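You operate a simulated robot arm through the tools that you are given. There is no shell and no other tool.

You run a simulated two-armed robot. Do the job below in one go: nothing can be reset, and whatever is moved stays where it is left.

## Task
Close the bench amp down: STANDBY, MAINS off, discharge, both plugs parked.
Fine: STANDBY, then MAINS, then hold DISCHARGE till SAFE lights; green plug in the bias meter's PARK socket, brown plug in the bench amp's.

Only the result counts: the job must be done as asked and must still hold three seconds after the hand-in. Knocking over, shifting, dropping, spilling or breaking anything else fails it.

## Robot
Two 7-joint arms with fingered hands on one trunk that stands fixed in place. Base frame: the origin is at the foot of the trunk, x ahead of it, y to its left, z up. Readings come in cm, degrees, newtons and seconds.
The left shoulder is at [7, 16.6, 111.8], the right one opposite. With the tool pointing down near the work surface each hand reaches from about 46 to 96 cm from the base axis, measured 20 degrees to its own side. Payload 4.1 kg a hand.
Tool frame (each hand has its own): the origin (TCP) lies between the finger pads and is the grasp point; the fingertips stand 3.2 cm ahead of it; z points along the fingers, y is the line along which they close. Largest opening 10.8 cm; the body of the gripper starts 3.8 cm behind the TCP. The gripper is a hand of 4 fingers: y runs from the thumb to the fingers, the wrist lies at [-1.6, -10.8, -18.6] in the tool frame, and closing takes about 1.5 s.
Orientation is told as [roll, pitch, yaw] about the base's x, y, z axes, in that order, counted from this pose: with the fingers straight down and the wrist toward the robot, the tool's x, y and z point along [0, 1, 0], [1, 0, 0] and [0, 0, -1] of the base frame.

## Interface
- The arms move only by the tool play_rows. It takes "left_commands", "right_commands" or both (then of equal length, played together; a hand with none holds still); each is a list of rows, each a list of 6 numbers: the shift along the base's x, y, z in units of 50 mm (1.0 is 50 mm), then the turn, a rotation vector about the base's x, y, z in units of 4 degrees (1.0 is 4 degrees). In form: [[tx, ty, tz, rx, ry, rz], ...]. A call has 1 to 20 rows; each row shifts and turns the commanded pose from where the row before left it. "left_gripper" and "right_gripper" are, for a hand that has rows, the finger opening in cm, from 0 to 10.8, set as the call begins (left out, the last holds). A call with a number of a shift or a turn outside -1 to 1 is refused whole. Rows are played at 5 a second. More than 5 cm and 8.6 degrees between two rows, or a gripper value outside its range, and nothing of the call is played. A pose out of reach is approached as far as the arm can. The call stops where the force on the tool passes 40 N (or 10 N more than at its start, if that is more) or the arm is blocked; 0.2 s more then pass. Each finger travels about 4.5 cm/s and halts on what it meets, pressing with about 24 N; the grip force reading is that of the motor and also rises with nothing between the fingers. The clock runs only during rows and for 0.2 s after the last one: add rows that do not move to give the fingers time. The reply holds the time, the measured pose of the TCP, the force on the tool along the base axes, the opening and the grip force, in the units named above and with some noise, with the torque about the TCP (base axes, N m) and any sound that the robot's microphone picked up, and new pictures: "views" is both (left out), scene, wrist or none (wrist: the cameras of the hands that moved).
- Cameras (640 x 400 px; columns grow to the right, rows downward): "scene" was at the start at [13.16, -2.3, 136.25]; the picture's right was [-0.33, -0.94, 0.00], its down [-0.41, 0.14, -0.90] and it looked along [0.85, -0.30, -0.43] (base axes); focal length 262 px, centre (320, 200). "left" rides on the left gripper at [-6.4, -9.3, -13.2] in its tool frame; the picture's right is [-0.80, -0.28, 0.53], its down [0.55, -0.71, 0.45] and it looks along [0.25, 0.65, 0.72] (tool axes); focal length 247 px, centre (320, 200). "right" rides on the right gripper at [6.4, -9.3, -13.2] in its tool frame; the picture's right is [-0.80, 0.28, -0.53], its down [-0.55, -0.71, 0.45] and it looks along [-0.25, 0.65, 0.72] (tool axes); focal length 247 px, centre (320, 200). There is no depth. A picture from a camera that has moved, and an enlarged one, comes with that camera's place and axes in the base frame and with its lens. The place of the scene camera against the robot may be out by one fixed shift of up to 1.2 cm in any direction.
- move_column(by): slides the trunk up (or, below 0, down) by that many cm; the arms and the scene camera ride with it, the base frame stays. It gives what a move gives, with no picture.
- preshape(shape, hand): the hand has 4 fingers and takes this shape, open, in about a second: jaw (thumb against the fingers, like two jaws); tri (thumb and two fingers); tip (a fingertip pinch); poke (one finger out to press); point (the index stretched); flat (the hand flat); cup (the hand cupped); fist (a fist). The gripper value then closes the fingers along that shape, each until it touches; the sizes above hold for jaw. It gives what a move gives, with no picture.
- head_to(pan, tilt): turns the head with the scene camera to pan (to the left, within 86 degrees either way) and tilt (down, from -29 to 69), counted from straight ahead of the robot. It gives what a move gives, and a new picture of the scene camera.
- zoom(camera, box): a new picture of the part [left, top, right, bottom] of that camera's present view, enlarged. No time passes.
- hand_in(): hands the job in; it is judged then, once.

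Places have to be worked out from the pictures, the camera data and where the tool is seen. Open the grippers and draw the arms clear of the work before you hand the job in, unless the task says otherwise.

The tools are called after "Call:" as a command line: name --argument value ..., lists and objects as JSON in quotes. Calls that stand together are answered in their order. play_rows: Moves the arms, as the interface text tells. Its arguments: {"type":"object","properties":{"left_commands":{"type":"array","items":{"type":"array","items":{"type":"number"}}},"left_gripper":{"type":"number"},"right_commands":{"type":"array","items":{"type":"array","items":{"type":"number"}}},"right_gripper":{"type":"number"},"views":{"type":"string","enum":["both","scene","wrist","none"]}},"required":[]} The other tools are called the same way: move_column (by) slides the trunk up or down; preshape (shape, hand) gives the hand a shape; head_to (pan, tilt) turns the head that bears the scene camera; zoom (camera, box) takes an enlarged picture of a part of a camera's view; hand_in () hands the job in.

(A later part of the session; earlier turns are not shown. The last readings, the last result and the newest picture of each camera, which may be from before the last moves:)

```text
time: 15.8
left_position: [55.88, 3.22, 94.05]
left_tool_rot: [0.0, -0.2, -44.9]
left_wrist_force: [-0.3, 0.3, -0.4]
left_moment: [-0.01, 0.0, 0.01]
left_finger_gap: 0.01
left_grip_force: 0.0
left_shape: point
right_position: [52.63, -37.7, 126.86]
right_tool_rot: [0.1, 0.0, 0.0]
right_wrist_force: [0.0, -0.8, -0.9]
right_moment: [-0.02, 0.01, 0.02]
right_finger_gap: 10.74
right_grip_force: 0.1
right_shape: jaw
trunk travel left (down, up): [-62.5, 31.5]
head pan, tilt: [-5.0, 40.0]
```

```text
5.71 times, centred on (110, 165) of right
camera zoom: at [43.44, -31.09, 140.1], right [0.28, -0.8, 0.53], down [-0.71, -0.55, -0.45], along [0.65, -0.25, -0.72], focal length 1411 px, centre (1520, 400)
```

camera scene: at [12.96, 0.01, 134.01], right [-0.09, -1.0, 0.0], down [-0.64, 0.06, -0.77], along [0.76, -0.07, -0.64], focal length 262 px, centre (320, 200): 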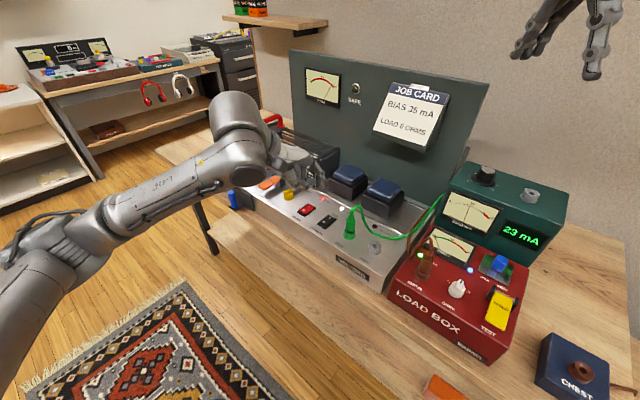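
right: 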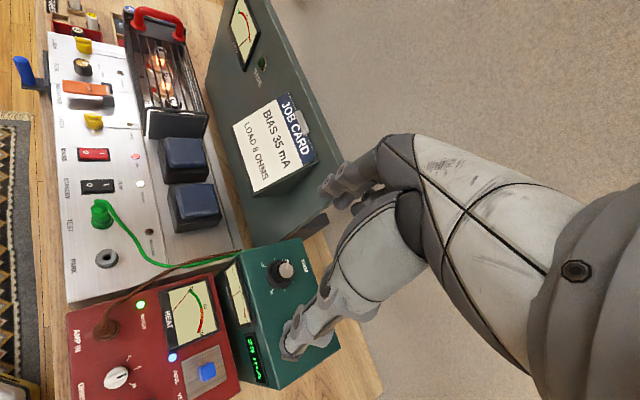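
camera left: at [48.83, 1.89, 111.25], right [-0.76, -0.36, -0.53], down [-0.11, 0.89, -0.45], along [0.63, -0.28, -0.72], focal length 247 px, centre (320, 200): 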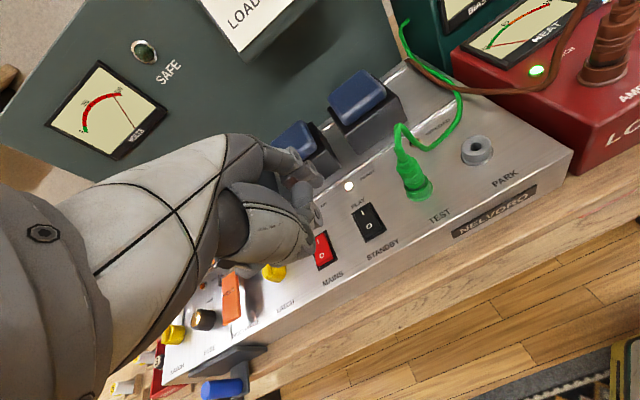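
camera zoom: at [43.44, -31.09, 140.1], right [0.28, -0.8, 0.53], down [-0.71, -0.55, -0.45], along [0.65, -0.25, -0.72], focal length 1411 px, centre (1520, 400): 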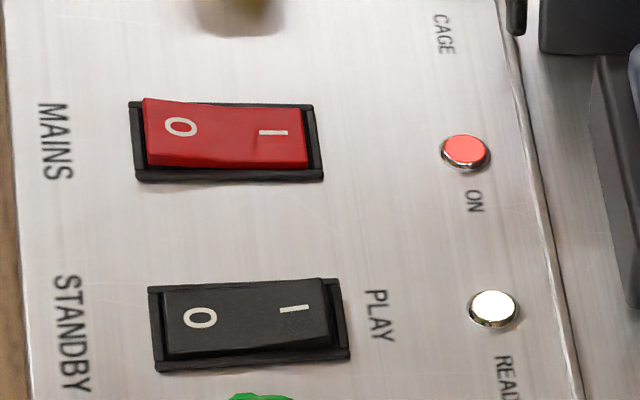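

STANDBY has flipped: its "0" end is down and its "I" end raised, unlike MAINS. Next I move above MAINS's "0" end, offset (+5.4,+5.3) from the pressing spot just used.

Call:
play_rows --left_commands '[[0.42, 0.12, 0, 0, 0, 0], [0.42, 0.12, 0, 0, 0, 0], [0.42, 0.12, 0, 0, 0, 0], [0.42, 0.126, 0, 0, 0, 0], [0, 0, -0.4, 0, 0, 0], [0, 0, -0.4, 0, 0, 0], [0, 0, -0.4, 0, 0, 0], [0, 0, 0, 0, 0, 0]]' --views "none"

Call:
zoom --camera "left" --box '[220, 120, 380, 220]'

Call:
zoom --camera "scene" --box '[260, 160, 340, 240]'

```text
time: 17.6
left_position: [64.21, 5.97, 87.73]
left_tool_rot: [0.2, -0.2, -45.0]
left_wrist_force: [-0.3, 0.5, -0.2]
left_moment: [0.03, 0.01, -0.01]
left_finger_gap: 0.0
left_grip_force: 0.0
left_shape: point
right_position: [52.63, -37.72, 126.99]
right_tool_rot: [0.0, 0.0, 0.1]
right_wrist_force: [-0.4, 0.0, 0.0]
right_moment: [0.01, 0.0, -0.01]
right_finger_gap: 10.76
right_grip_force: 0.1
right_shape: jaw
trunk travel left (down, up): [-62.5, 31.5]
head pan, tilt: [-5.0, 40.0]
```

```text
4.00 times, centred on (300, 170) of left
camera zoom: at [53.08, 7.86, 100.97], right [-0.76, -0.37, -0.54], down [-0.11, 0.89, -0.45], along [0.64, -0.28, -0.71], focal length 988 px, centre (400, 320)
```

zoom: 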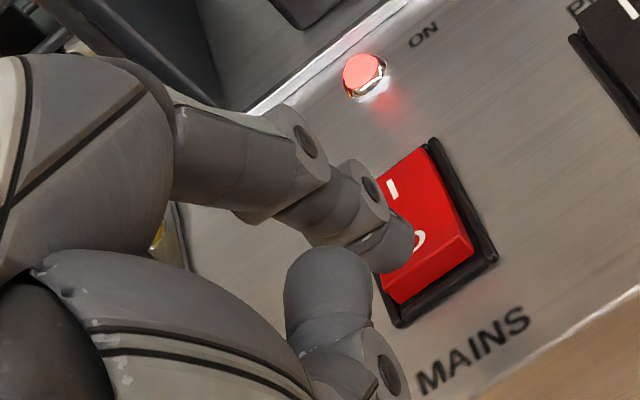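

```text
5.00 times, centred on (300, 200) of scene
camera zoom: at [12.93, 0.0, 134.01], right [-0.09, -1.0, 0.0], down [-0.64, 0.06, -0.77], along [0.76, -0.07, -0.64], focal length 1311 px, centre (420, 200)
```

zoom: 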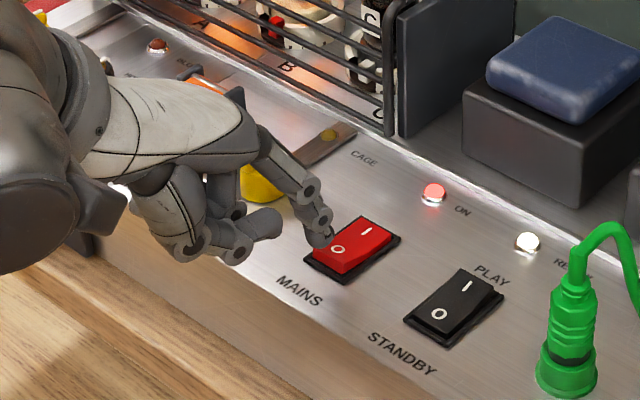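

Alignment resembles the one that worked on STANDBY. I'll shift 0.35 cm toward panel-right and press.

Call:
play_rows --left_commands '[[-0.04, -0.06, 0, 0, 0, 0], [0, 0, -0.1, 0, 0, 0], [0, 0, -0.1, 0, 0, 0], [0, 0, -0.04, 0, 0, 0], [0, 0, -0.04, 0, 0, 0], [0, 0, -0.03, 0, 0, 0], [0, 0, -0.03, 0, 0, 0], [0, 0, -0.03, 0, 0, 0], [0, 0, -0.03, 0, 0, 0], [0, 0, -0.03, 0, 0, 0], [0, 0, -0.03, 0, 0, 0]]' --views "none"

Call:
zoom --camera "left" --box '[220, 120, 380, 220]'

Call:
zoom --camera "scene" --box '[260, 160, 340, 240]'

```text
time: 20.0
left_position: [63.97, 5.61, 86.21]
left_tool_rot: [0.2, -0.4, -45.0]
left_wrist_force: [-3.5, 6.7, 16.5]
left_moment: [-0.95, -0.59, 0.02]
left_finger_gap: 0.0
left_grip_force: 0.1
left_shape: point
right_position: [52.17, -37.63, 127.07]
right_tool_rot: [0.0, -0.1, 0.1]
right_wrist_force: [-0.4, 0.8, 0.5]
right_moment: [-0.02, 0.0, -0.01]
right_finger_gap: 10.77
right_grip_force: 0.0
right_shape: jaw
trunk travel left (down, up): [-62.5, 31.5]
head pan, tilt: [-5.0, 40.0]
```

```text
4.00 times, centred on (300, 170) of left
camera zoom: at [52.8, 7.46, 99.2], right [-0.76, -0.37, -0.54], down [-0.11, 0.89, -0.45], along [0.64, -0.29, -0.71], focal length 988 px, centre (400, 320)
```

zoom: 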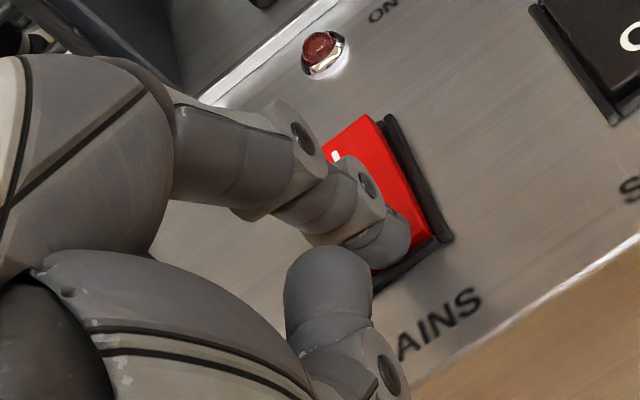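

```text
5.00 times, centred on (300, 200) of scene
camera zoom: at [12.67, 0.11, 134.06], right [-0.09, -1.0, 0.0], down [-0.64, 0.06, -0.77], along [0.76, -0.07, -0.64], focal length 1311 px, centre (420, 200)
```

zoom: 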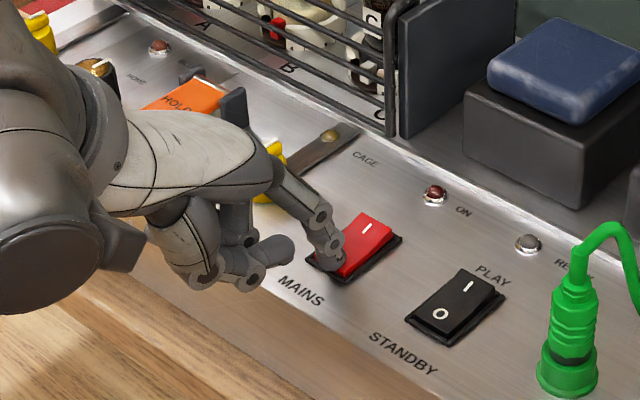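

MAINS is off: ON and READY are both dark. I'll lift, move to above the front end of the DISCHARGE lever (≈(79.1,10.5,86)), and look.

Call:
play_rows --left_commands '[[0, 0, 0.5, 0, 0, 0], [0, 0, 0.7, 0, 0, 0], [0, 0, 0.8, 0, 0, 0], [0.46, 0.43, 0, 0, 0, 0], [0.46, 0.43, 0, 0, 0, 0], [0.46, 0.43, 0, 0, 0, 0], [0.46, 0.43, 0, 0, 0, 0], [0.44, 0.45, 0, 0, 0, 0], [0, 0, 0, 0, 0, 0]]' --views "both"

Call:
zoom --camera "left" --box '[220, 120, 460, 270]'

Call:
zoom --camera "scene" --box '[200, 130, 320, 230]'

```text
time: 22.0
left_position: [75.53, 16.23, 95.88]
left_tool_rot: [0.0, -0.3, -45.0]
left_wrist_force: [1.2, -0.6, 0.9]
left_moment: [0.02, 0.01, 0.02]
left_finger_gap: 0.0
left_grip_force: 0.1
left_shape: point
right_position: [52.52, -37.69, 126.93]
right_tool_rot: [0.0, 0.0, 0.0]
right_wrist_force: [0.3, -0.4, -0.3]
right_moment: [0.01, 0.02, 0.0]
right_finger_gap: 10.75
right_grip_force: 0.0
right_shape: jaw
trunk travel left (down, up): [-62.5, 31.5]
head pan, tilt: [-5.0, 40.0]
camera scene: at [12.92, 0.0, 134.01], right [-0.09, -1.0, 0.0], down [-0.64, 0.06, -0.77], along [0.76, -0.07, -0.64], focal length 262 px, centre (320, 200)
camera left: at [64.37, 18.14, 108.94], right [-0.76, -0.37, -0.53], down [-0.11, 0.89, -0.45], along [0.64, -0.28, -0.71], focal length 247 px, centre (320, 200)
```

scene: 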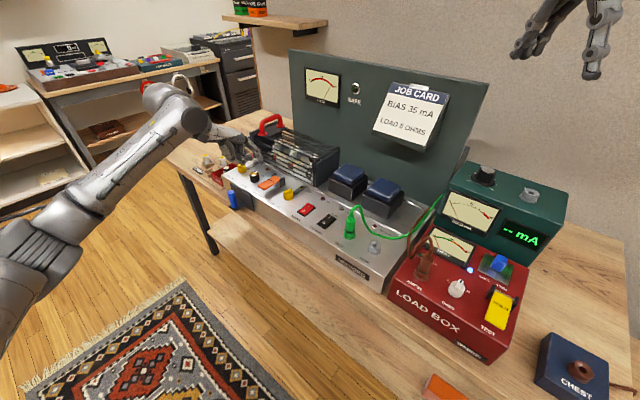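
left: 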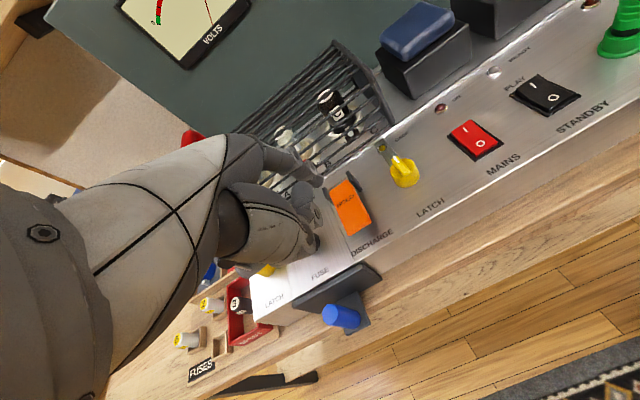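

```text
2.67 times, centred on (340, 195) of left
camera zoom: at [64.37, 18.14, 108.94], right [-0.76, -0.37, -0.53], down [-0.11, 0.89, -0.45], along [0.64, -0.28, -0.71], focal length 659 px, centre (267, 213)
```

zoom: 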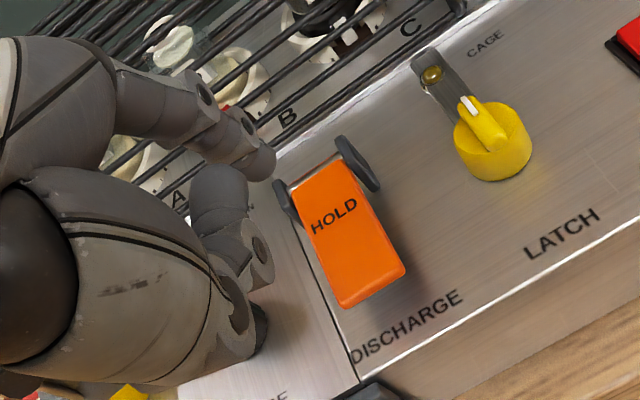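

```text
4.00 times, centred on (260, 180) of scene
camera zoom: at [12.92, 0.0, 134.01], right [-0.09, -1.0, 0.0], down [-0.64, 0.06, -0.77], along [0.76, -0.07, -0.64], focal length 1049 px, centre (560, 280)
```

zoom: 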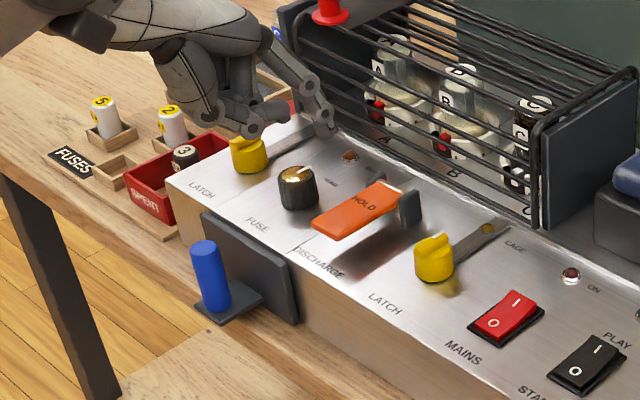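

The lever's free end is near (78.0,11.5). I'll shift slightly (-0.7,+0.5), descend 5.5 cm and check again.

Call:
play_rows --left_commands '[[-0.14, 0.1, -0.3, 0, 0, 0], [0, 0, -0.4, 0, 0, 0], [0, 0, -0.4, 0, 0, 0], [0, 0, 0, 0, 0, 0]]' --views "none"

Call:
zoom --camera "left" --box '[220, 120, 460, 270]'

Call:
zoom --camera "scene" --box '[200, 130, 320, 230]'

```text
time: 23.0
left_position: [74.82, 16.71, 90.24]
left_tool_rot: [0.0, -0.4, -45.1]
left_wrist_force: [0.2, -0.2, 0.3]
left_moment: [0.0, -0.01, -0.01]
left_finger_gap: 0.0
left_grip_force: 0.1
left_shape: point
right_position: [52.45, -37.65, 126.95]
right_tool_rot: [0.0, 0.0, 0.0]
right_wrist_force: [0.9, -0.4, 0.3]
right_moment: [-0.02, 0.02, 0.01]
right_finger_gap: 10.79
right_grip_force: 0.1
right_shape: jaw
trunk travel left (down, up): [-62.5, 31.5]
head pan, tilt: [-5.0, 40.0]
```

```text
2.67 times, centred on (340, 195) of left
camera zoom: at [63.64, 18.62, 103.44], right [-0.76, -0.37, -0.53], down [-0.11, 0.89, -0.45], along [0.64, -0.28, -0.71], focal length 659 px, centre (267, 213)
```

zoom: 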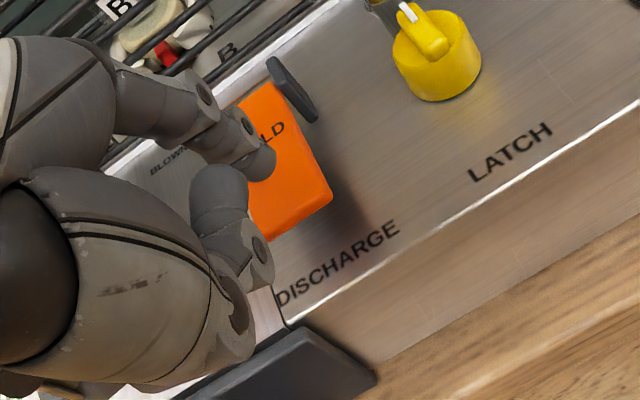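

```text
4.00 times, centred on (260, 180) of scene
camera zoom: at [12.93, 0.01, 134.01], right [-0.09, -1.0, 0.0], down [-0.64, 0.06, -0.77], along [0.76, -0.07, -0.64], focal length 1049 px, centre (560, 280)
```

zoom: 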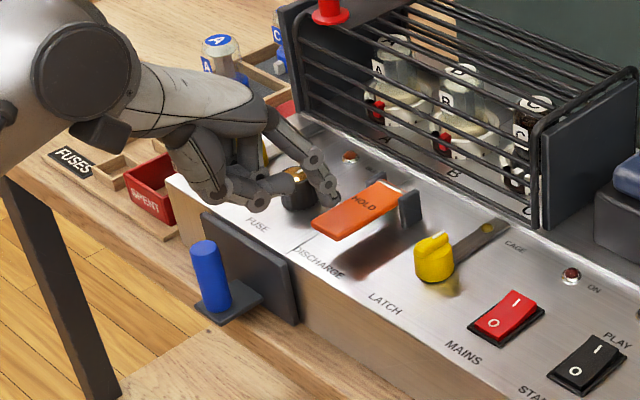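

The tip is centred over the lever's free end. I'll ease it 0.4 cm toward panel-right to stay clear of the FUSE knob, and press down slowly.

Call:
play_rows --left_commands '[[-0.016, -0.096, 0, 0, 0, 0], [0, 0, -0.1, 0, 0, 0], [0, 0, -0.1, 0, 0, 0], [0, 0, -0.1, 0, 0, 0], [0, 0, -0.06, 0, 0, 0], [0, 0, -0.06, 0, 0, 0], [0, 0, -0.06, 0, 0, 0], [0, 0, -0.06, 0, 0, 0]]' --views "none"

Call:
zoom --camera "left" --box '[220, 120, 460, 270]'

Call:
zoom --camera "scene" --box '[200, 130, 320, 230]'

Call:
zoom --camera "scene" --box '[290, 60, 370, 110]'

```text
time: 24.8
left_position: [74.84, 16.34, 87.62]
left_tool_rot: [0.0, -0.3, -44.9]
left_wrist_force: [-0.8, 0.7, 1.7]
left_moment: [-0.11, -0.07, -0.06]
left_finger_gap: 0.0
left_grip_force: 0.0
left_shape: point
right_position: [52.53, -37.73, 126.99]
right_tool_rot: [0.0, 0.0, -0.1]
right_wrist_force: [1.2, -0.5, 0.2]
right_moment: [0.02, 0.0, -0.01]
right_finger_gap: 10.79
right_grip_force: 0.1
right_shape: jaw
trunk travel left (down, up): [-62.5, 31.5]
head pan, tilt: [-5.0, 40.0]
```

```text
2.67 times, centred on (340, 195) of left
camera zoom: at [63.66, 18.29, 100.76], right [-0.76, -0.37, -0.54], down [-0.11, 0.89, -0.45], along [0.64, -0.28, -0.71], focal length 659 px, centre (267, 213)
```

zoom: 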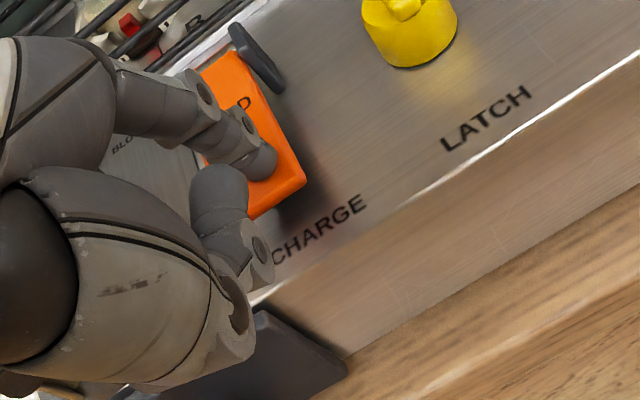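

```text
4.00 times, centred on (260, 180) of scene
camera zoom: at [12.91, 0.02, 134.01], right [-0.09, -1.0, 0.0], down [-0.64, 0.06, -0.77], along [0.76, -0.07, -0.64], focal length 1049 px, centre (560, 280)
```

zoom: 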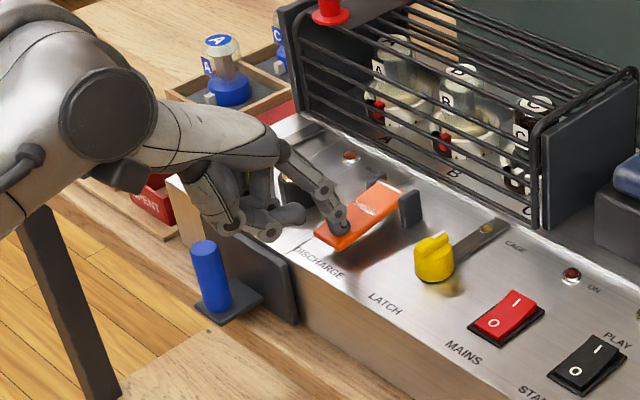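

```text
8.00 times, centred on (330, 85) of scene
camera zoom: at [12.91, 0.02, 134.01], right [-0.09, -1.0, 0.0], down [-0.64, 0.06, -0.77], along [0.76, -0.07, -0.64], focal length 2098 px, centre (240, 1120)
```

zoom: 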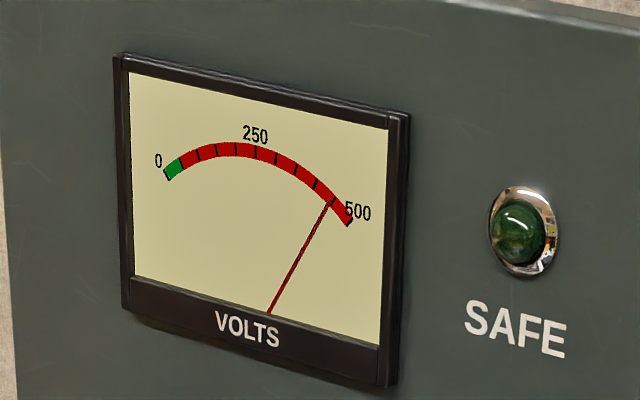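

The tip is on the lever with a light spring force; VOLTS is still near 450. I'll press further down to its stop.

Call:
play_rows --left_commands '[[0, 0, -0.06, 0, 0, 0], [0, 0, -0.06, 0, 0, 0], [0, 0, -0.06, 0, 0, 0], [0, 0, 0, 0, 0, 0]]' --views "none"

Call:
zoom --camera "scene" --box '[200, 130, 320, 230]'

Call:
zoom --camera "scene" --box '[290, 60, 370, 110]'

```text
time: 25.8
left_position: [74.82, 16.36, 86.89]
left_tool_rot: [0.1, -0.3, -44.9]
left_wrist_force: [-1.4, 1.7, 4.2]
left_moment: [-0.27, -0.18, 0.03]
left_finger_gap: 0.0
left_grip_force: 0.0
left_shape: point
right_position: [52.51, -37.78, 127.0]
right_tool_rot: [0.0, 0.0, -0.1]
right_wrist_force: [-0.2, 1.2, 0.3]
right_moment: [0.0, 0.01, 0.01]
right_finger_gap: 10.74
right_grip_force: 0.0
right_shape: jaw
trunk travel left (down, up): [-62.5, 31.5]
head pan, tilt: [-5.0, 40.0]
```

```text
4.00 times, centred on (260, 180) of scene
camera zoom: at [12.87, 0.03, 134.02], right [-0.09, -1.0, 0.0], down [-0.64, 0.06, -0.77], along [0.76, -0.07, -0.64], focal length 1049 px, centre (560, 280)
```

zoom: 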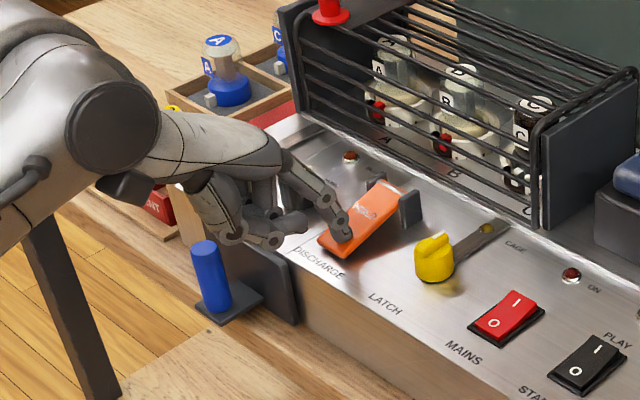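

```text
8.00 times, centred on (330, 85) of scene
camera zoom: at [12.87, 0.03, 134.02], right [-0.09, -1.0, 0.0], down [-0.64, 0.06, -0.77], along [0.76, -0.07, -0.64], focal length 2098 px, centre (240, 1120)
```

zoom: 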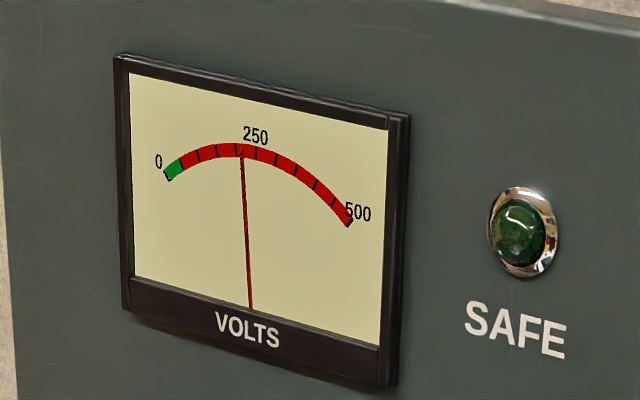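

VOLTS is falling fast (~210 V). I'll keep holding with no motion for a few more seconds, pressing a touch further.

Call:
play_rows --left_commands '[[0, 0, -0.04, 0, 0, 0], [0, 0, 0, 0, 0, 0], [0, 0, 0, 0, 0, 0], [0, 0, 0, 0, 0, 0], [0, 0, 0, 0, 0, 0], [0, 0, 0, 0, 0, 0], [0, 0, 0, 0, 0, 0], [0, 0, 0, 0, 0, 0], [0, 0, 0, 0, 0, 0], [0, 0, 0, 0, 0, 0], [0, 0, 0, 0, 0, 0], [0, 0, 0, 0, 0, 0], [0, 0, 0, 0, 0, 0], [0, 0, 0, 0, 0, 0], [0, 0, 0, 0, 0, 0]]' --views "none"

Call:
zoom --camera "scene" --box '[290, 60, 370, 110]'

```text
time: 29.0
left_position: [74.5, 16.31, 86.69]
left_tool_rot: [0.3, -0.4, -44.9]
left_wrist_force: [-1.7, 5.5, 16.1]
left_moment: [-0.88, -0.67, 0.06]
left_finger_gap: 0.0
left_grip_force: 0.0
left_shape: point
right_position: [52.23, -37.7, 127.08]
right_tool_rot: [0.0, -0.1, 0.0]
right_wrist_force: [0.5, -0.1, 0.3]
right_moment: [0.0, -0.02, 0.01]
right_finger_gap: 10.75
right_grip_force: 0.1
right_shape: jaw
trunk travel left (down, up): [-62.5, 31.5]
head pan, tilt: [-5.0, 40.0]
```

```text
8.00 times, centred on (330, 85) of scene
camera zoom: at [12.65, 0.07, 134.04], right [-0.09, -1.0, 0.0], down [-0.64, 0.06, -0.77], along [0.76, -0.07, -0.64], focal length 2098 px, centre (240, 1120)
```

zoom: 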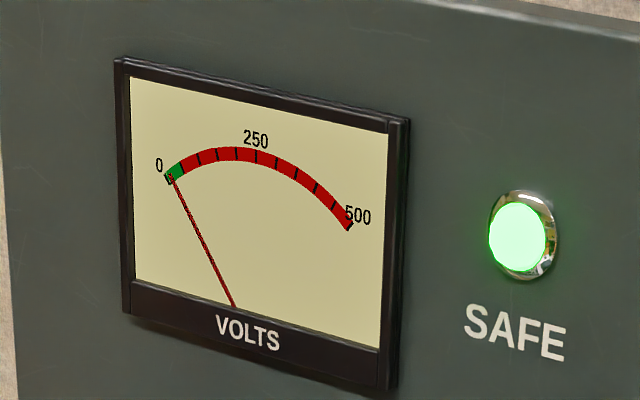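

SAFE is lit and VOLTS reads 0. I'll release the lever and withdraw the left arm to its starting place.

Call:
play_rows --left_commands '[[0, 0, 0.5, 0, 0, 0], [0, 0, 0.8, 0, 0, 0], [0, 0, 0.9, 0, 0, 0], [0, 0, 0.9, 0, 0, 0], [-0.2, 0.2, 0.8, 0, 0, 0.9375], [-0.2, 0.2, 0.8, 0, 0, 0.9375], [-0.2, 0.2, 0.8, 0, 0, 0.9375], [-0.2, 0.2, 0.8, 0, 0, 0.9375], [-0.2, 0.2, 0.5, 0, 0, 0.9375], [-0.2, 0.2, 0.3, 0, 0, 0.9375], [-0.2, 0.2, 0, 0, 0, 0.9375], [-0.2, 0.2, 0, 0, 0, 0.9375], [-0.2, 0.2, 0, 0, 0, 0.9375], [0, 0, 0, 0, 0, 0.9375], [0, 0, 0, 0, 0, 0.9375], [0, 0, 0, 0, 0, 0.9375], [0, 0, 0, 0, 0, 0]]' --views "none"

Call:
head_to --pan -25 --tilt 42

Call:
zoom --camera "right" --box '[60, 180, 260, 305]'

```text
time: 32.6
left_position: [65.85, 25.46, 122.12]
left_tool_rot: [0.1, -0.3, 0.1]
left_wrist_force: [0.7, 0.1, 0.2]
left_moment: [0.0, 0.0, 0.01]
left_finger_gap: 0.02
left_grip_force: 0.1
left_shape: point
right_position: [52.63, -37.71, 126.91]
right_tool_rot: [0.0, 0.0, 0.0]
right_wrist_force: [0.4, -0.4, 0.4]
right_moment: [0.04, 0.01, 0.04]
right_finger_gap: 10.75
right_grip_force: 0.0
right_shape: jaw
trunk travel left (down, up): [-62.5, 31.5]
head pan, tilt: [-5.0, 40.0]
```

```text
time: 33.4
left_position: [65.79, 25.44, 122.08]
left_tool_rot: [0.2, -0.3, -0.1]
left_wrist_force: [-0.3, 0.2, -0.3]
left_moment: [0.0, 0.03, 0.0]
left_finger_gap: 0.0
left_grip_force: 0.0
left_shape: point
right_position: [52.63, -37.69, 126.85]
right_tool_rot: [0.0, 0.0, 0.0]
right_wrist_force: [-0.7, 0.5, 0.1]
right_moment: [-0.01, -0.02, -0.02]
right_finger_gap: 10.77
right_grip_force: 0.2
right_shape: jaw
trunk travel left (down, up): [-62.5, 31.5]
head pan, tilt: [-25.0, 42.0]
camera scene: at [12.07, -2.77, 133.71], right [-0.42, -0.91, 0.0], down [-0.61, 0.28, -0.74], along [0.67, -0.31, -0.67], focal length 262 px, centre (320, 200)
```

scene: 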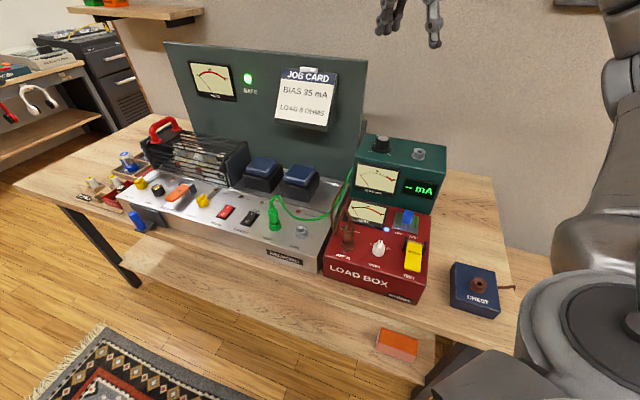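

```text
3.20 times, centred on (160, 242) of right
camera zoom: at [43.41, -31.07, 140.11], right [0.28, -0.8, 0.53], down [-0.71, -0.55, -0.45], along [0.65, -0.25, -0.72], focal length 790 px, centre (832, 64)
```

zoom: 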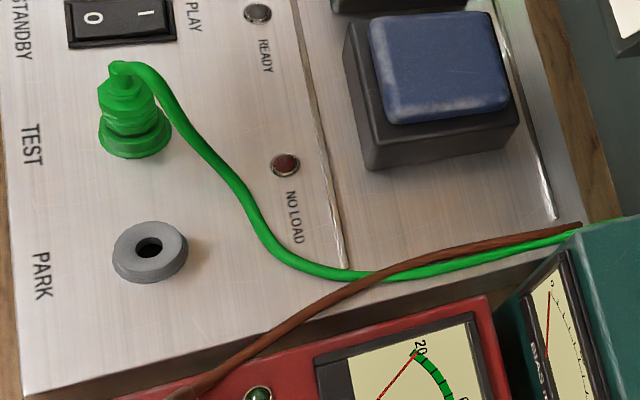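

SAFE stays lit after release. Next I'll study the plugs and sockets.

Call:
zoom --camera "scene" --box '[240, 180, 368, 260]'

Call:
zoom --camera "scene" --box '[320, 190, 448, 270]'

Call:
zoom --camera "scene" --box '[340, 125, 468, 205]'

Call:
zoom --camera "right" --box '[60, 280, 260, 400]'

Call:
zoom --camera "right" --box '[240, 240, 400, 400]'

```text
5.00 times, centred on (304, 220) of scene
camera zoom: at [12.07, -2.77, 133.71], right [-0.42, -0.91, 0.0], down [-0.61, 0.28, -0.74], along [0.67, -0.31, -0.67], focal length 1311 px, centre (400, 100)
```

zoom: 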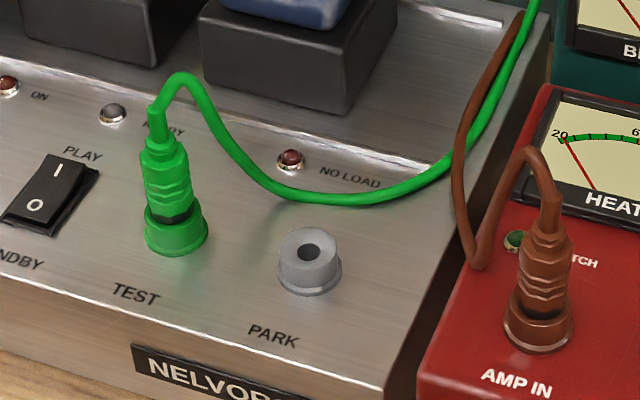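

```text
5.00 times, centred on (384, 230) of scene
camera zoom: at [12.07, -2.77, 133.71], right [-0.42, -0.91, 0.0], down [-0.61, 0.28, -0.74], along [0.67, -0.31, -0.67], focal length 1311 px, centre (0, 50)
```

zoom: 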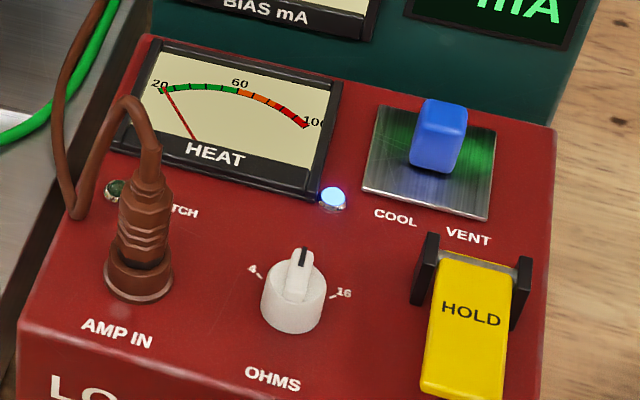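

```text
5.00 times, centred on (404, 165) of scene
camera zoom: at [12.07, -2.77, 133.71], right [-0.42, -0.91, 0.0], down [-0.61, 0.28, -0.74], along [0.67, -0.31, -0.67], focal length 1311 px, centre (-100, 375)
```

zoom: 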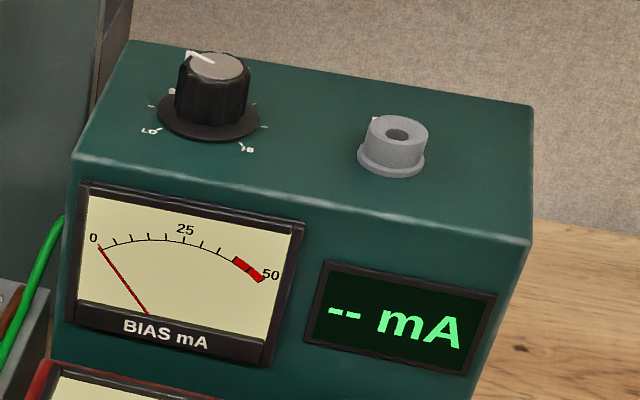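

```text
3.20 times, centred on (160, 340) of right
camera zoom: at [43.41, -31.07, 140.11], right [0.28, -0.8, 0.53], down [-0.71, -0.55, -0.45], along [0.65, -0.25, -0.72], focal length 790 px, centre (832, -248)
```

zoom: 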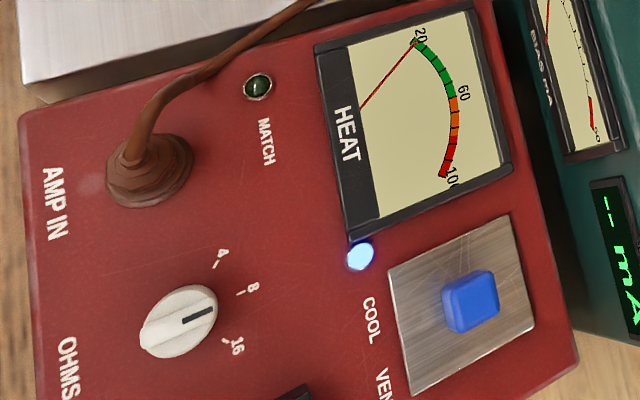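

```text
2.50 times, centred on (320, 320) of right
camera zoom: at [43.41, -31.07, 140.11], right [0.28, -0.8, 0.53], down [-0.71, -0.55, -0.45], along [0.65, -0.25, -0.72], focal length 617 px, centre (320, -100)
```

zoom: 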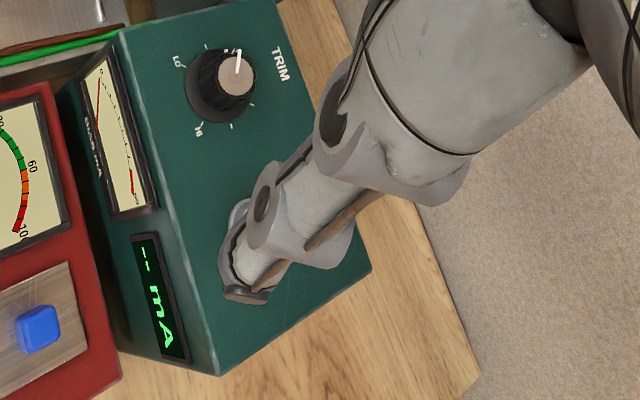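

Readings agree: green plug axis ≈ (59.0,-12.2), socket top z≈85, plug body up to ≈89.5 with the cable leaving at ≈92; amp PARK ≈ (53.7,-17.6). I'll bring the right hand, jaw opened to 7 cm, above the green plug.

Call:
play_rows --right_commands '[[0.128, 0.51, -0.538, 0, 0, 0], [0.128, 0.51, -0.538, 0, 0, 0], [0.128, 0.51, -0.538, 0, 0, 0], [0.128, 0.51, -0.538, 0, 0, 0], [0.128, 0.51, -0.538, 0, 0, 0], [0.128, 0.51, -0.538, 0, 0, 0], [0.128, 0.51, -0.538, 0, 0, 0], [0.128, 0.51, -0.538, 0, 0, 0], [0.128, 0.51, -0.538, 0, 0, 0], [0.128, 0.51, -0.538, 0, 0, 0], [0, 0, 0, 0, 0, 0]]' --right_gripper 7 --views "both"

Call:
zoom --camera "right" --box '[180, 100, 420, 250]'

Call:
zoom --camera "scene" --box '[220, 140, 380, 240]'

```text
time: 35.8
left_position: [65.7, 25.39, 121.99]
left_tool_rot: [0.1, -0.3, 0.0]
left_wrist_force: [-1.3, -0.7, 0.6]
left_moment: [0.01, -0.03, -0.02]
left_finger_gap: 0.02
left_grip_force: 0.1
left_shape: point
right_position: [59.0, -11.89, 99.82]
right_tool_rot: [0.1, 0.0, 0.0]
right_wrist_force: [-1.2, 0.3, -0.2]
right_moment: [0.03, -0.03, -0.02]
right_finger_gap: 7.05
right_grip_force: 0.0
right_shape: jaw
trunk travel left (down, up): [-62.5, 31.5]
head pan, tilt: [-25.0, 42.0]
camera scene: at [12.0, -2.84, 133.72], right [-0.42, -0.91, 0.0], down [-0.61, 0.28, -0.74], along [0.67, -0.31, -0.67], focal length 262 px, centre (320, 200)
camera right: at [49.86, -5.35, 113.0], right [0.28, -0.8, 0.53], down [-0.71, -0.55, -0.45], along [0.65, -0.25, -0.72], focal length 247 px, centre (320, 200)
```

scene: 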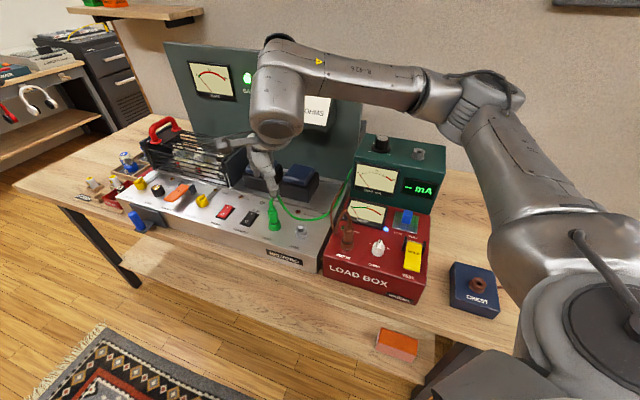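
right: 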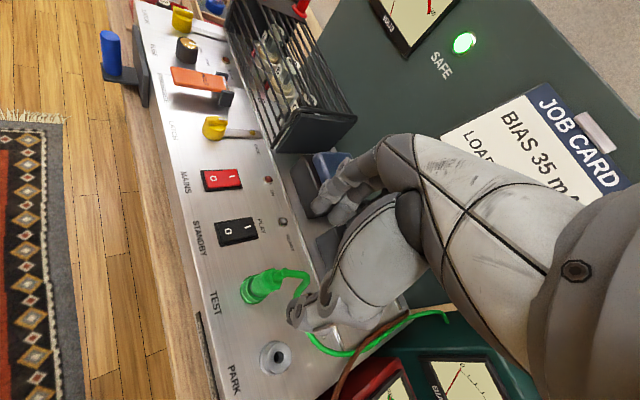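

```text
2.67 times, centred on (300, 175) of right
camera zoom: at [49.86, -5.35, 113.0], right [0.28, -0.8, 0.53], down [-0.71, -0.55, -0.45], along [0.65, -0.25, -0.72], focal length 659 px, centre (373, 267)
```

zoom: 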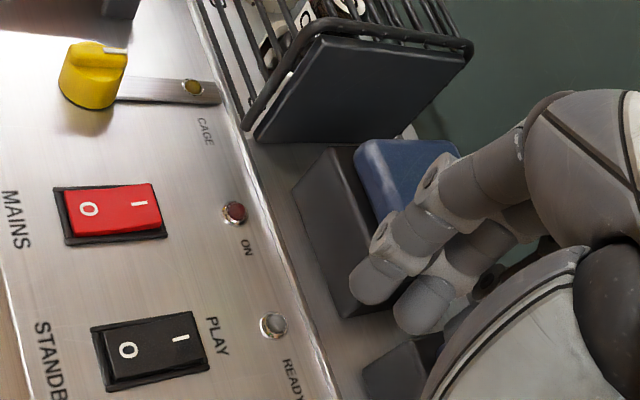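

```text
4.00 times, centred on (300, 190) of scene
camera zoom: at [12.0, -2.84, 133.72], right [-0.42, -0.91, 0.0], down [-0.61, 0.28, -0.74], along [0.67, -0.31, -0.67], focal length 1049 px, centre (400, 240)
```

zoom: 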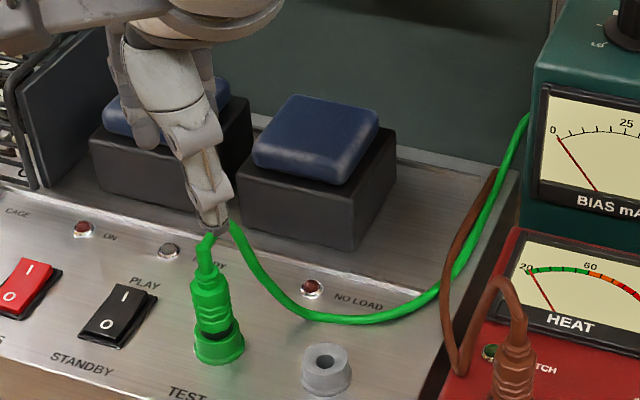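

The plug lies on the tool axis in the wrist view. I'll descend 8.5 cm with the jaw around it and check clearance.

Call:
play_rows --right_commands '[[0, -0.06, -0.4, 0, 0, 0], [0, 0, -0.4, 0, 0, 0], [0, 0, -0.4, 0, 0, 0], [0, 0, -0.3, 0, 0, 0], [0, 0, -0.2, 0, 0, 0], [0, 0, 0, 0, 0, 0]]' --views "none"

Call:
zoom --camera "right" --box '[200, 170, 400, 295]'

Call:
zoom --camera "scene" --box '[230, 160, 358, 240]'

```text
time: 37.2
left_position: [65.85, 25.58, 122.01]
left_tool_rot: [0.1, -0.4, -0.1]
left_wrist_force: [0.1, 0.8, 0.3]
left_moment: [-0.01, 0.0, -0.01]
left_finger_gap: 0.0
left_grip_force: 0.1
left_shape: point
right_position: [59.0, -12.49, 91.49]
right_tool_rot: [0.0, 0.0, 0.1]
right_wrist_force: [-0.1, 1.1, -0.7]
right_moment: [0.0, -0.04, 0.02]
right_finger_gap: 7.06
right_grip_force: 0.0
right_shape: jaw
trunk travel left (down, up): [-62.5, 31.5]
head pan, tilt: [-25.0, 42.0]
```

```text
3.20 times, centred on (300, 232) of right
camera zoom: at [49.79, -5.83, 104.6], right [0.28, -0.8, 0.53], down [-0.71, -0.55, -0.45], along [0.65, -0.25, -0.72], focal length 790 px, centre (384, 96)
```

zoom: 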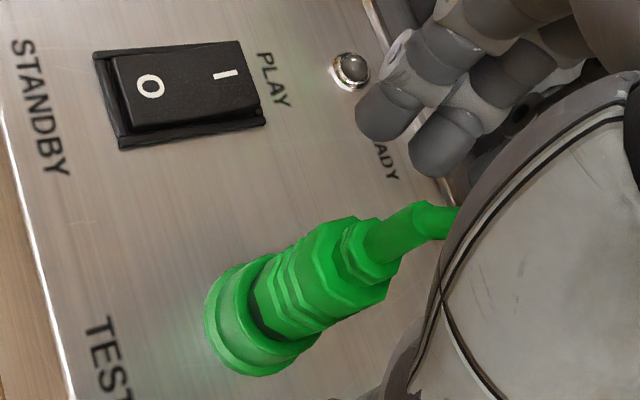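

```text
5.00 times, centred on (294, 200) of scene
camera zoom: at [12.06, -2.77, 133.71], right [-0.42, -0.91, 0.0], down [-0.61, 0.28, -0.74], along [0.67, -0.31, -0.67], focal length 1311 px, centre (450, 200)
```

zoom: 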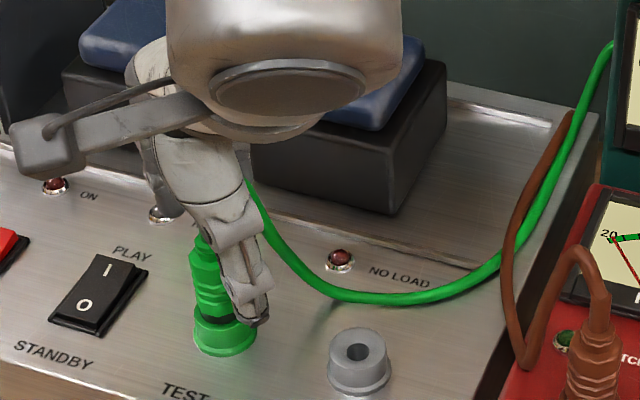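

Thumb and fingers straddle the plug cleanly, with the cable leaving sideways. I'll lower to z≈88.7 and close on the plug body.

Call:
play_rows --right_commands '[[0, 0.04, -0.2, 0, 0, 0], [0, 0, -0.2, 0, 0, 0], [0, 0, -0.16, 0, 0, 0], [0, 0, 0, 0, 0, 0]]' --views "none"

Call:
play_rows --right_commands '[[0, 0, 0, 0, 0, 0], [0, 0, 0, 0, 0, 0], [0, 0, 0, 0, 0, 0], [0, 0, 0, 0, 0, 0], [0, 0, 0, 0, 0, 0], [0, 0, 0, 0, 0, 0], [0, 0, 0, 0, 0, 0], [0, 0, 0, 0, 0, 0], [0, 0, 0, 0, 0, 0]]' --right_gripper 1 --views "none"

Call:
zoom --camera "right" --box '[200, 170, 400, 295]'

Call:
zoom --camera "scene" --box '[230, 160, 358, 240]'

```text
time: 38.2
left_position: [65.75, 25.36, 121.92]
left_tool_rot: [0.1, -0.3, 0.0]
left_wrist_force: [0.2, -0.2, 0.1]
left_moment: [-0.01, 0.02, 0.0]
left_finger_gap: 0.0
left_grip_force: 0.1
left_shape: point
right_position: [58.9, -12.21, 88.83]
right_tool_rot: [-0.1, 0.0, -0.1]
right_wrist_force: [-0.8, 0.2, 0.1]
right_moment: [0.03, 0.03, 0.0]
right_finger_gap: 7.05
right_grip_force: 0.0
right_shape: jaw
trunk travel left (down, up): [-62.5, 31.5]
head pan, tilt: [-25.0, 42.0]
```

```text
time: 40.2
left_position: [65.87, 25.54, 121.95]
left_tool_rot: [0.1, -0.3, 0.0]
left_wrist_force: [-0.1, 0.3, 0.6]
left_moment: [0.0, -0.02, -0.02]
left_finger_gap: 0.0
left_grip_force: 0.0
left_shape: point
right_position: [58.94, -12.06, 88.63]
right_tool_rot: [0.0, -0.1, 0.0]
right_wrist_force: [0.0, -0.3, 0.0]
right_moment: [0.01, 0.01, 0.0]
right_finger_gap: 1.5
right_grip_force: 23.9
right_shape: jaw
trunk travel left (down, up): [-62.5, 31.5]
head pan, tilt: [-25.0, 42.0]
```

```text
3.20 times, centred on (300, 232) of right
camera zoom: at [49.76, -5.55, 101.94], right [0.28, -0.8, 0.53], down [-0.71, -0.55, -0.45], along [0.65, -0.25, -0.72], focal length 790 px, centre (384, 96)
```

zoom: 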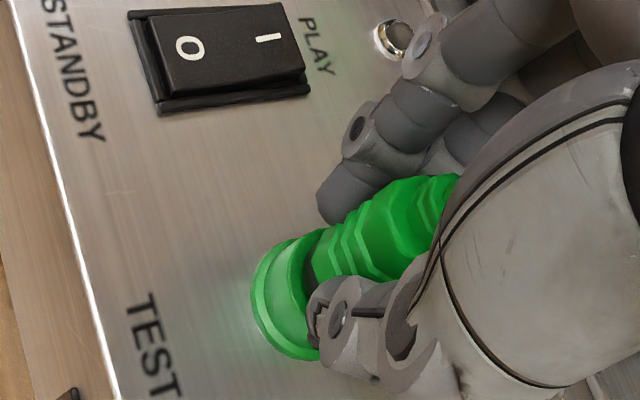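

```text
5.00 times, centred on (294, 200) of scene
camera zoom: at [12.07, -2.77, 133.71], right [-0.42, -0.91, 0.0], down [-0.61, 0.28, -0.74], along [0.67, -0.31, -0.67], focal length 1311 px, centre (450, 200)
```

zoom: 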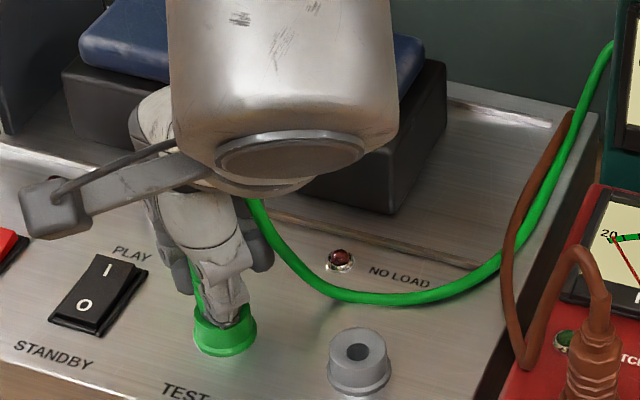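

Firm grip (gap 1.5 cm, 24 N). The seated reference is TCP (58.94,-12.1,88.65). I'll pull straight up gently.

Call:
play_rows --right_commands '[[0, 0, 0.06, 0, 0, 0], [0, 0, 0.08, 0, 0, 0], [0, 0, 0.1, 0, 0, 0], [0, 0, 0.1, 0, 0, 0], [0, 0, 0.12, 0, 0, 0], [0, 0, 0.14, 0, 0, 0], [0, 0, 0.2, 0, 0, 0], [0, 0, 0, 0, 0, 0]]' --views "none"

Call:
zoom --camera "right" --box '[200, 170, 400, 295]'

Call:
zoom --camera "scene" --box '[230, 160, 358, 240]'

```text
time: 42.0
left_position: [65.82, 25.36, 121.96]
left_tool_rot: [0.1, -0.3, 0.0]
left_wrist_force: [-1.1, -0.4, -0.4]
left_moment: [-0.02, 0.03, 0.01]
left_finger_gap: 0.0
left_grip_force: 0.0
left_shape: point
right_position: [58.98, -12.26, 92.61]
right_tool_rot: [0.0, 0.0, 0.0]
right_wrist_force: [0.3, 0.0, 0.1]
right_moment: [-0.04, -0.02, -0.02]
right_finger_gap: 1.52
right_grip_force: 23.8
right_shape: jaw
trunk travel left (down, up): [-62.5, 31.5]
head pan, tilt: [-25.0, 42.0]
```

```text
3.20 times, centred on (300, 232) of right
camera zoom: at [49.87, -5.61, 105.8], right [0.28, -0.8, 0.53], down [-0.71, -0.55, -0.45], along [0.65, -0.25, -0.72], focal length 790 px, centre (384, 96)
```

zoom: 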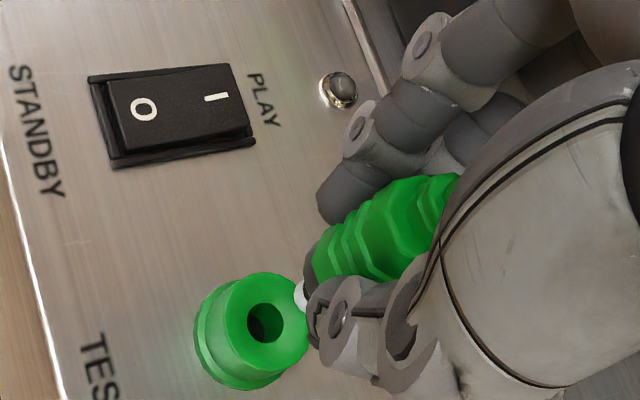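

```text
5.00 times, centred on (294, 200) of scene
camera zoom: at [12.09, -2.78, 133.71], right [-0.42, -0.91, 0.0], down [-0.61, 0.28, -0.74], along [0.67, -0.31, -0.67], focal length 1311 px, centre (450, 200)
```

zoom: 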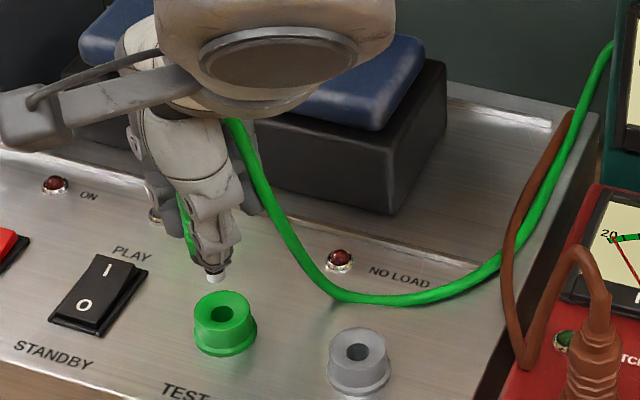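

The plug is out cleanly and I now have a reference: TEST socket top at ≈(58.94,-12.1,84.9). I'll carry the plug up and across in front of the bias meter at z≈110 and look for its PARK socket.

Call:
play_rows --right_commands '[[-0.16, 0, 0.72, 0, 0, 0], [-0.16, 0, 0.72, 0, 0, 0], [-0.16, 0, 0.72, 0, 0, 0], [-0.16, 0, 0.72, 0, 0, 0], [-0.24, -0.6, 0.12, 0, 0, 0], [-0.24, -0.6, 0.12, 0, 0, 0], [-0.24, -0.6, 0.12, 0, 0, 0], [-0.24, -0.6, 0.12, 0, 0, 0], [-0.24, -0.6, 0.12, 0, 0, 0], [0, -0.6, 0, 0, 0, 0], [0, -0.6, 0, 0, 0, 0], [0, 0, 0, 0, 0, 0]]' --views "both"

```text
time: 44.6
left_position: [65.79, 25.59, 121.87]
left_tool_rot: [0.0, -0.2, 0.2]
left_wrist_force: [-0.2, -0.7, -0.8]
left_moment: [0.0, 0.0, 0.0]
left_finger_gap: 0.0
left_grip_force: 0.1
left_shape: point
right_position: [49.79, -32.94, 109.97]
right_tool_rot: [0.0, 0.0, 0.0]
right_wrist_force: [-0.3, 0.0, -0.2]
right_moment: [-0.02, -0.01, 0.05]
right_finger_gap: 1.54
right_grip_force: 24.7
right_shape: jaw
trunk travel left (down, up): [-62.5, 31.5]
head pan, tilt: [-25.0, 42.0]
camera scene: at [12.14, -2.7, 133.71], right [-0.42, -0.91, 0.0], down [-0.61, 0.28, -0.74], along [0.67, -0.31, -0.67], focal length 262 px, centre (320, 200)
camera right: at [40.64, -26.47, 123.2], right [0.28, -0.8, 0.53], down [-0.71, -0.55, -0.45], along [0.65, -0.25, -0.72], focal length 247 px, centre (320, 200)
```

scene: 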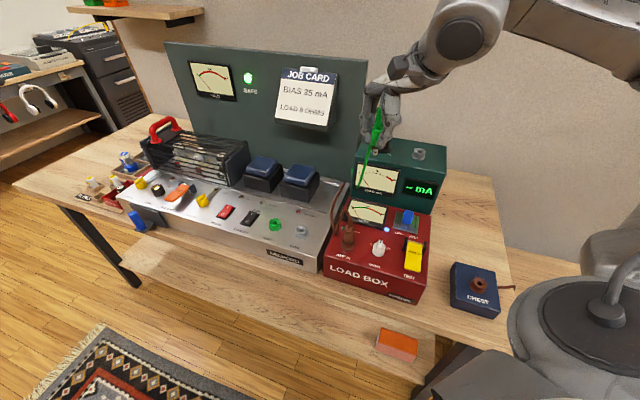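
right: 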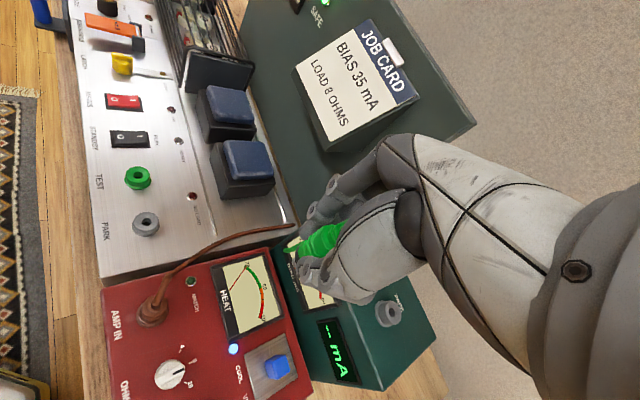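

The bias meter's PARK socket is now visible in the wrist camera. I'll enlarge to triangulate it.

Call:
zoom --camera "right" --box '[280, 210, 440, 390]'

Call:
zoom --camera "scene" --box '[340, 90, 468, 210]'

```text
2.22 times, centred on (360, 300) of right
camera zoom: at [40.64, -26.47, 123.2], right [0.28, -0.8, 0.53], down [-0.71, -0.55, -0.45], along [0.65, -0.25, -0.72], focal length 549 px, centre (231, -22)
```

zoom: 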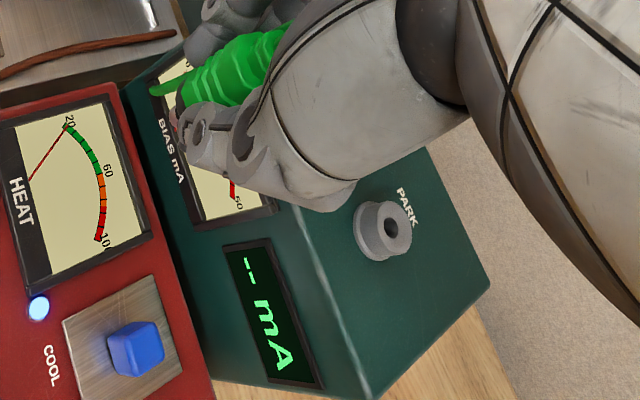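

```text
3.33 times, centred on (404, 150) of scene
camera zoom: at [12.14, -2.7, 133.71], right [-0.42, -0.91, 0.0], down [-0.61, 0.28, -0.74], along [0.67, -0.31, -0.67], focal length 874 px, centre (40, 367)
```

zoom: 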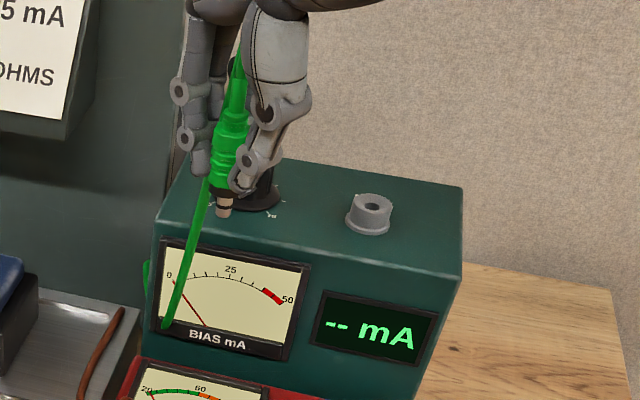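

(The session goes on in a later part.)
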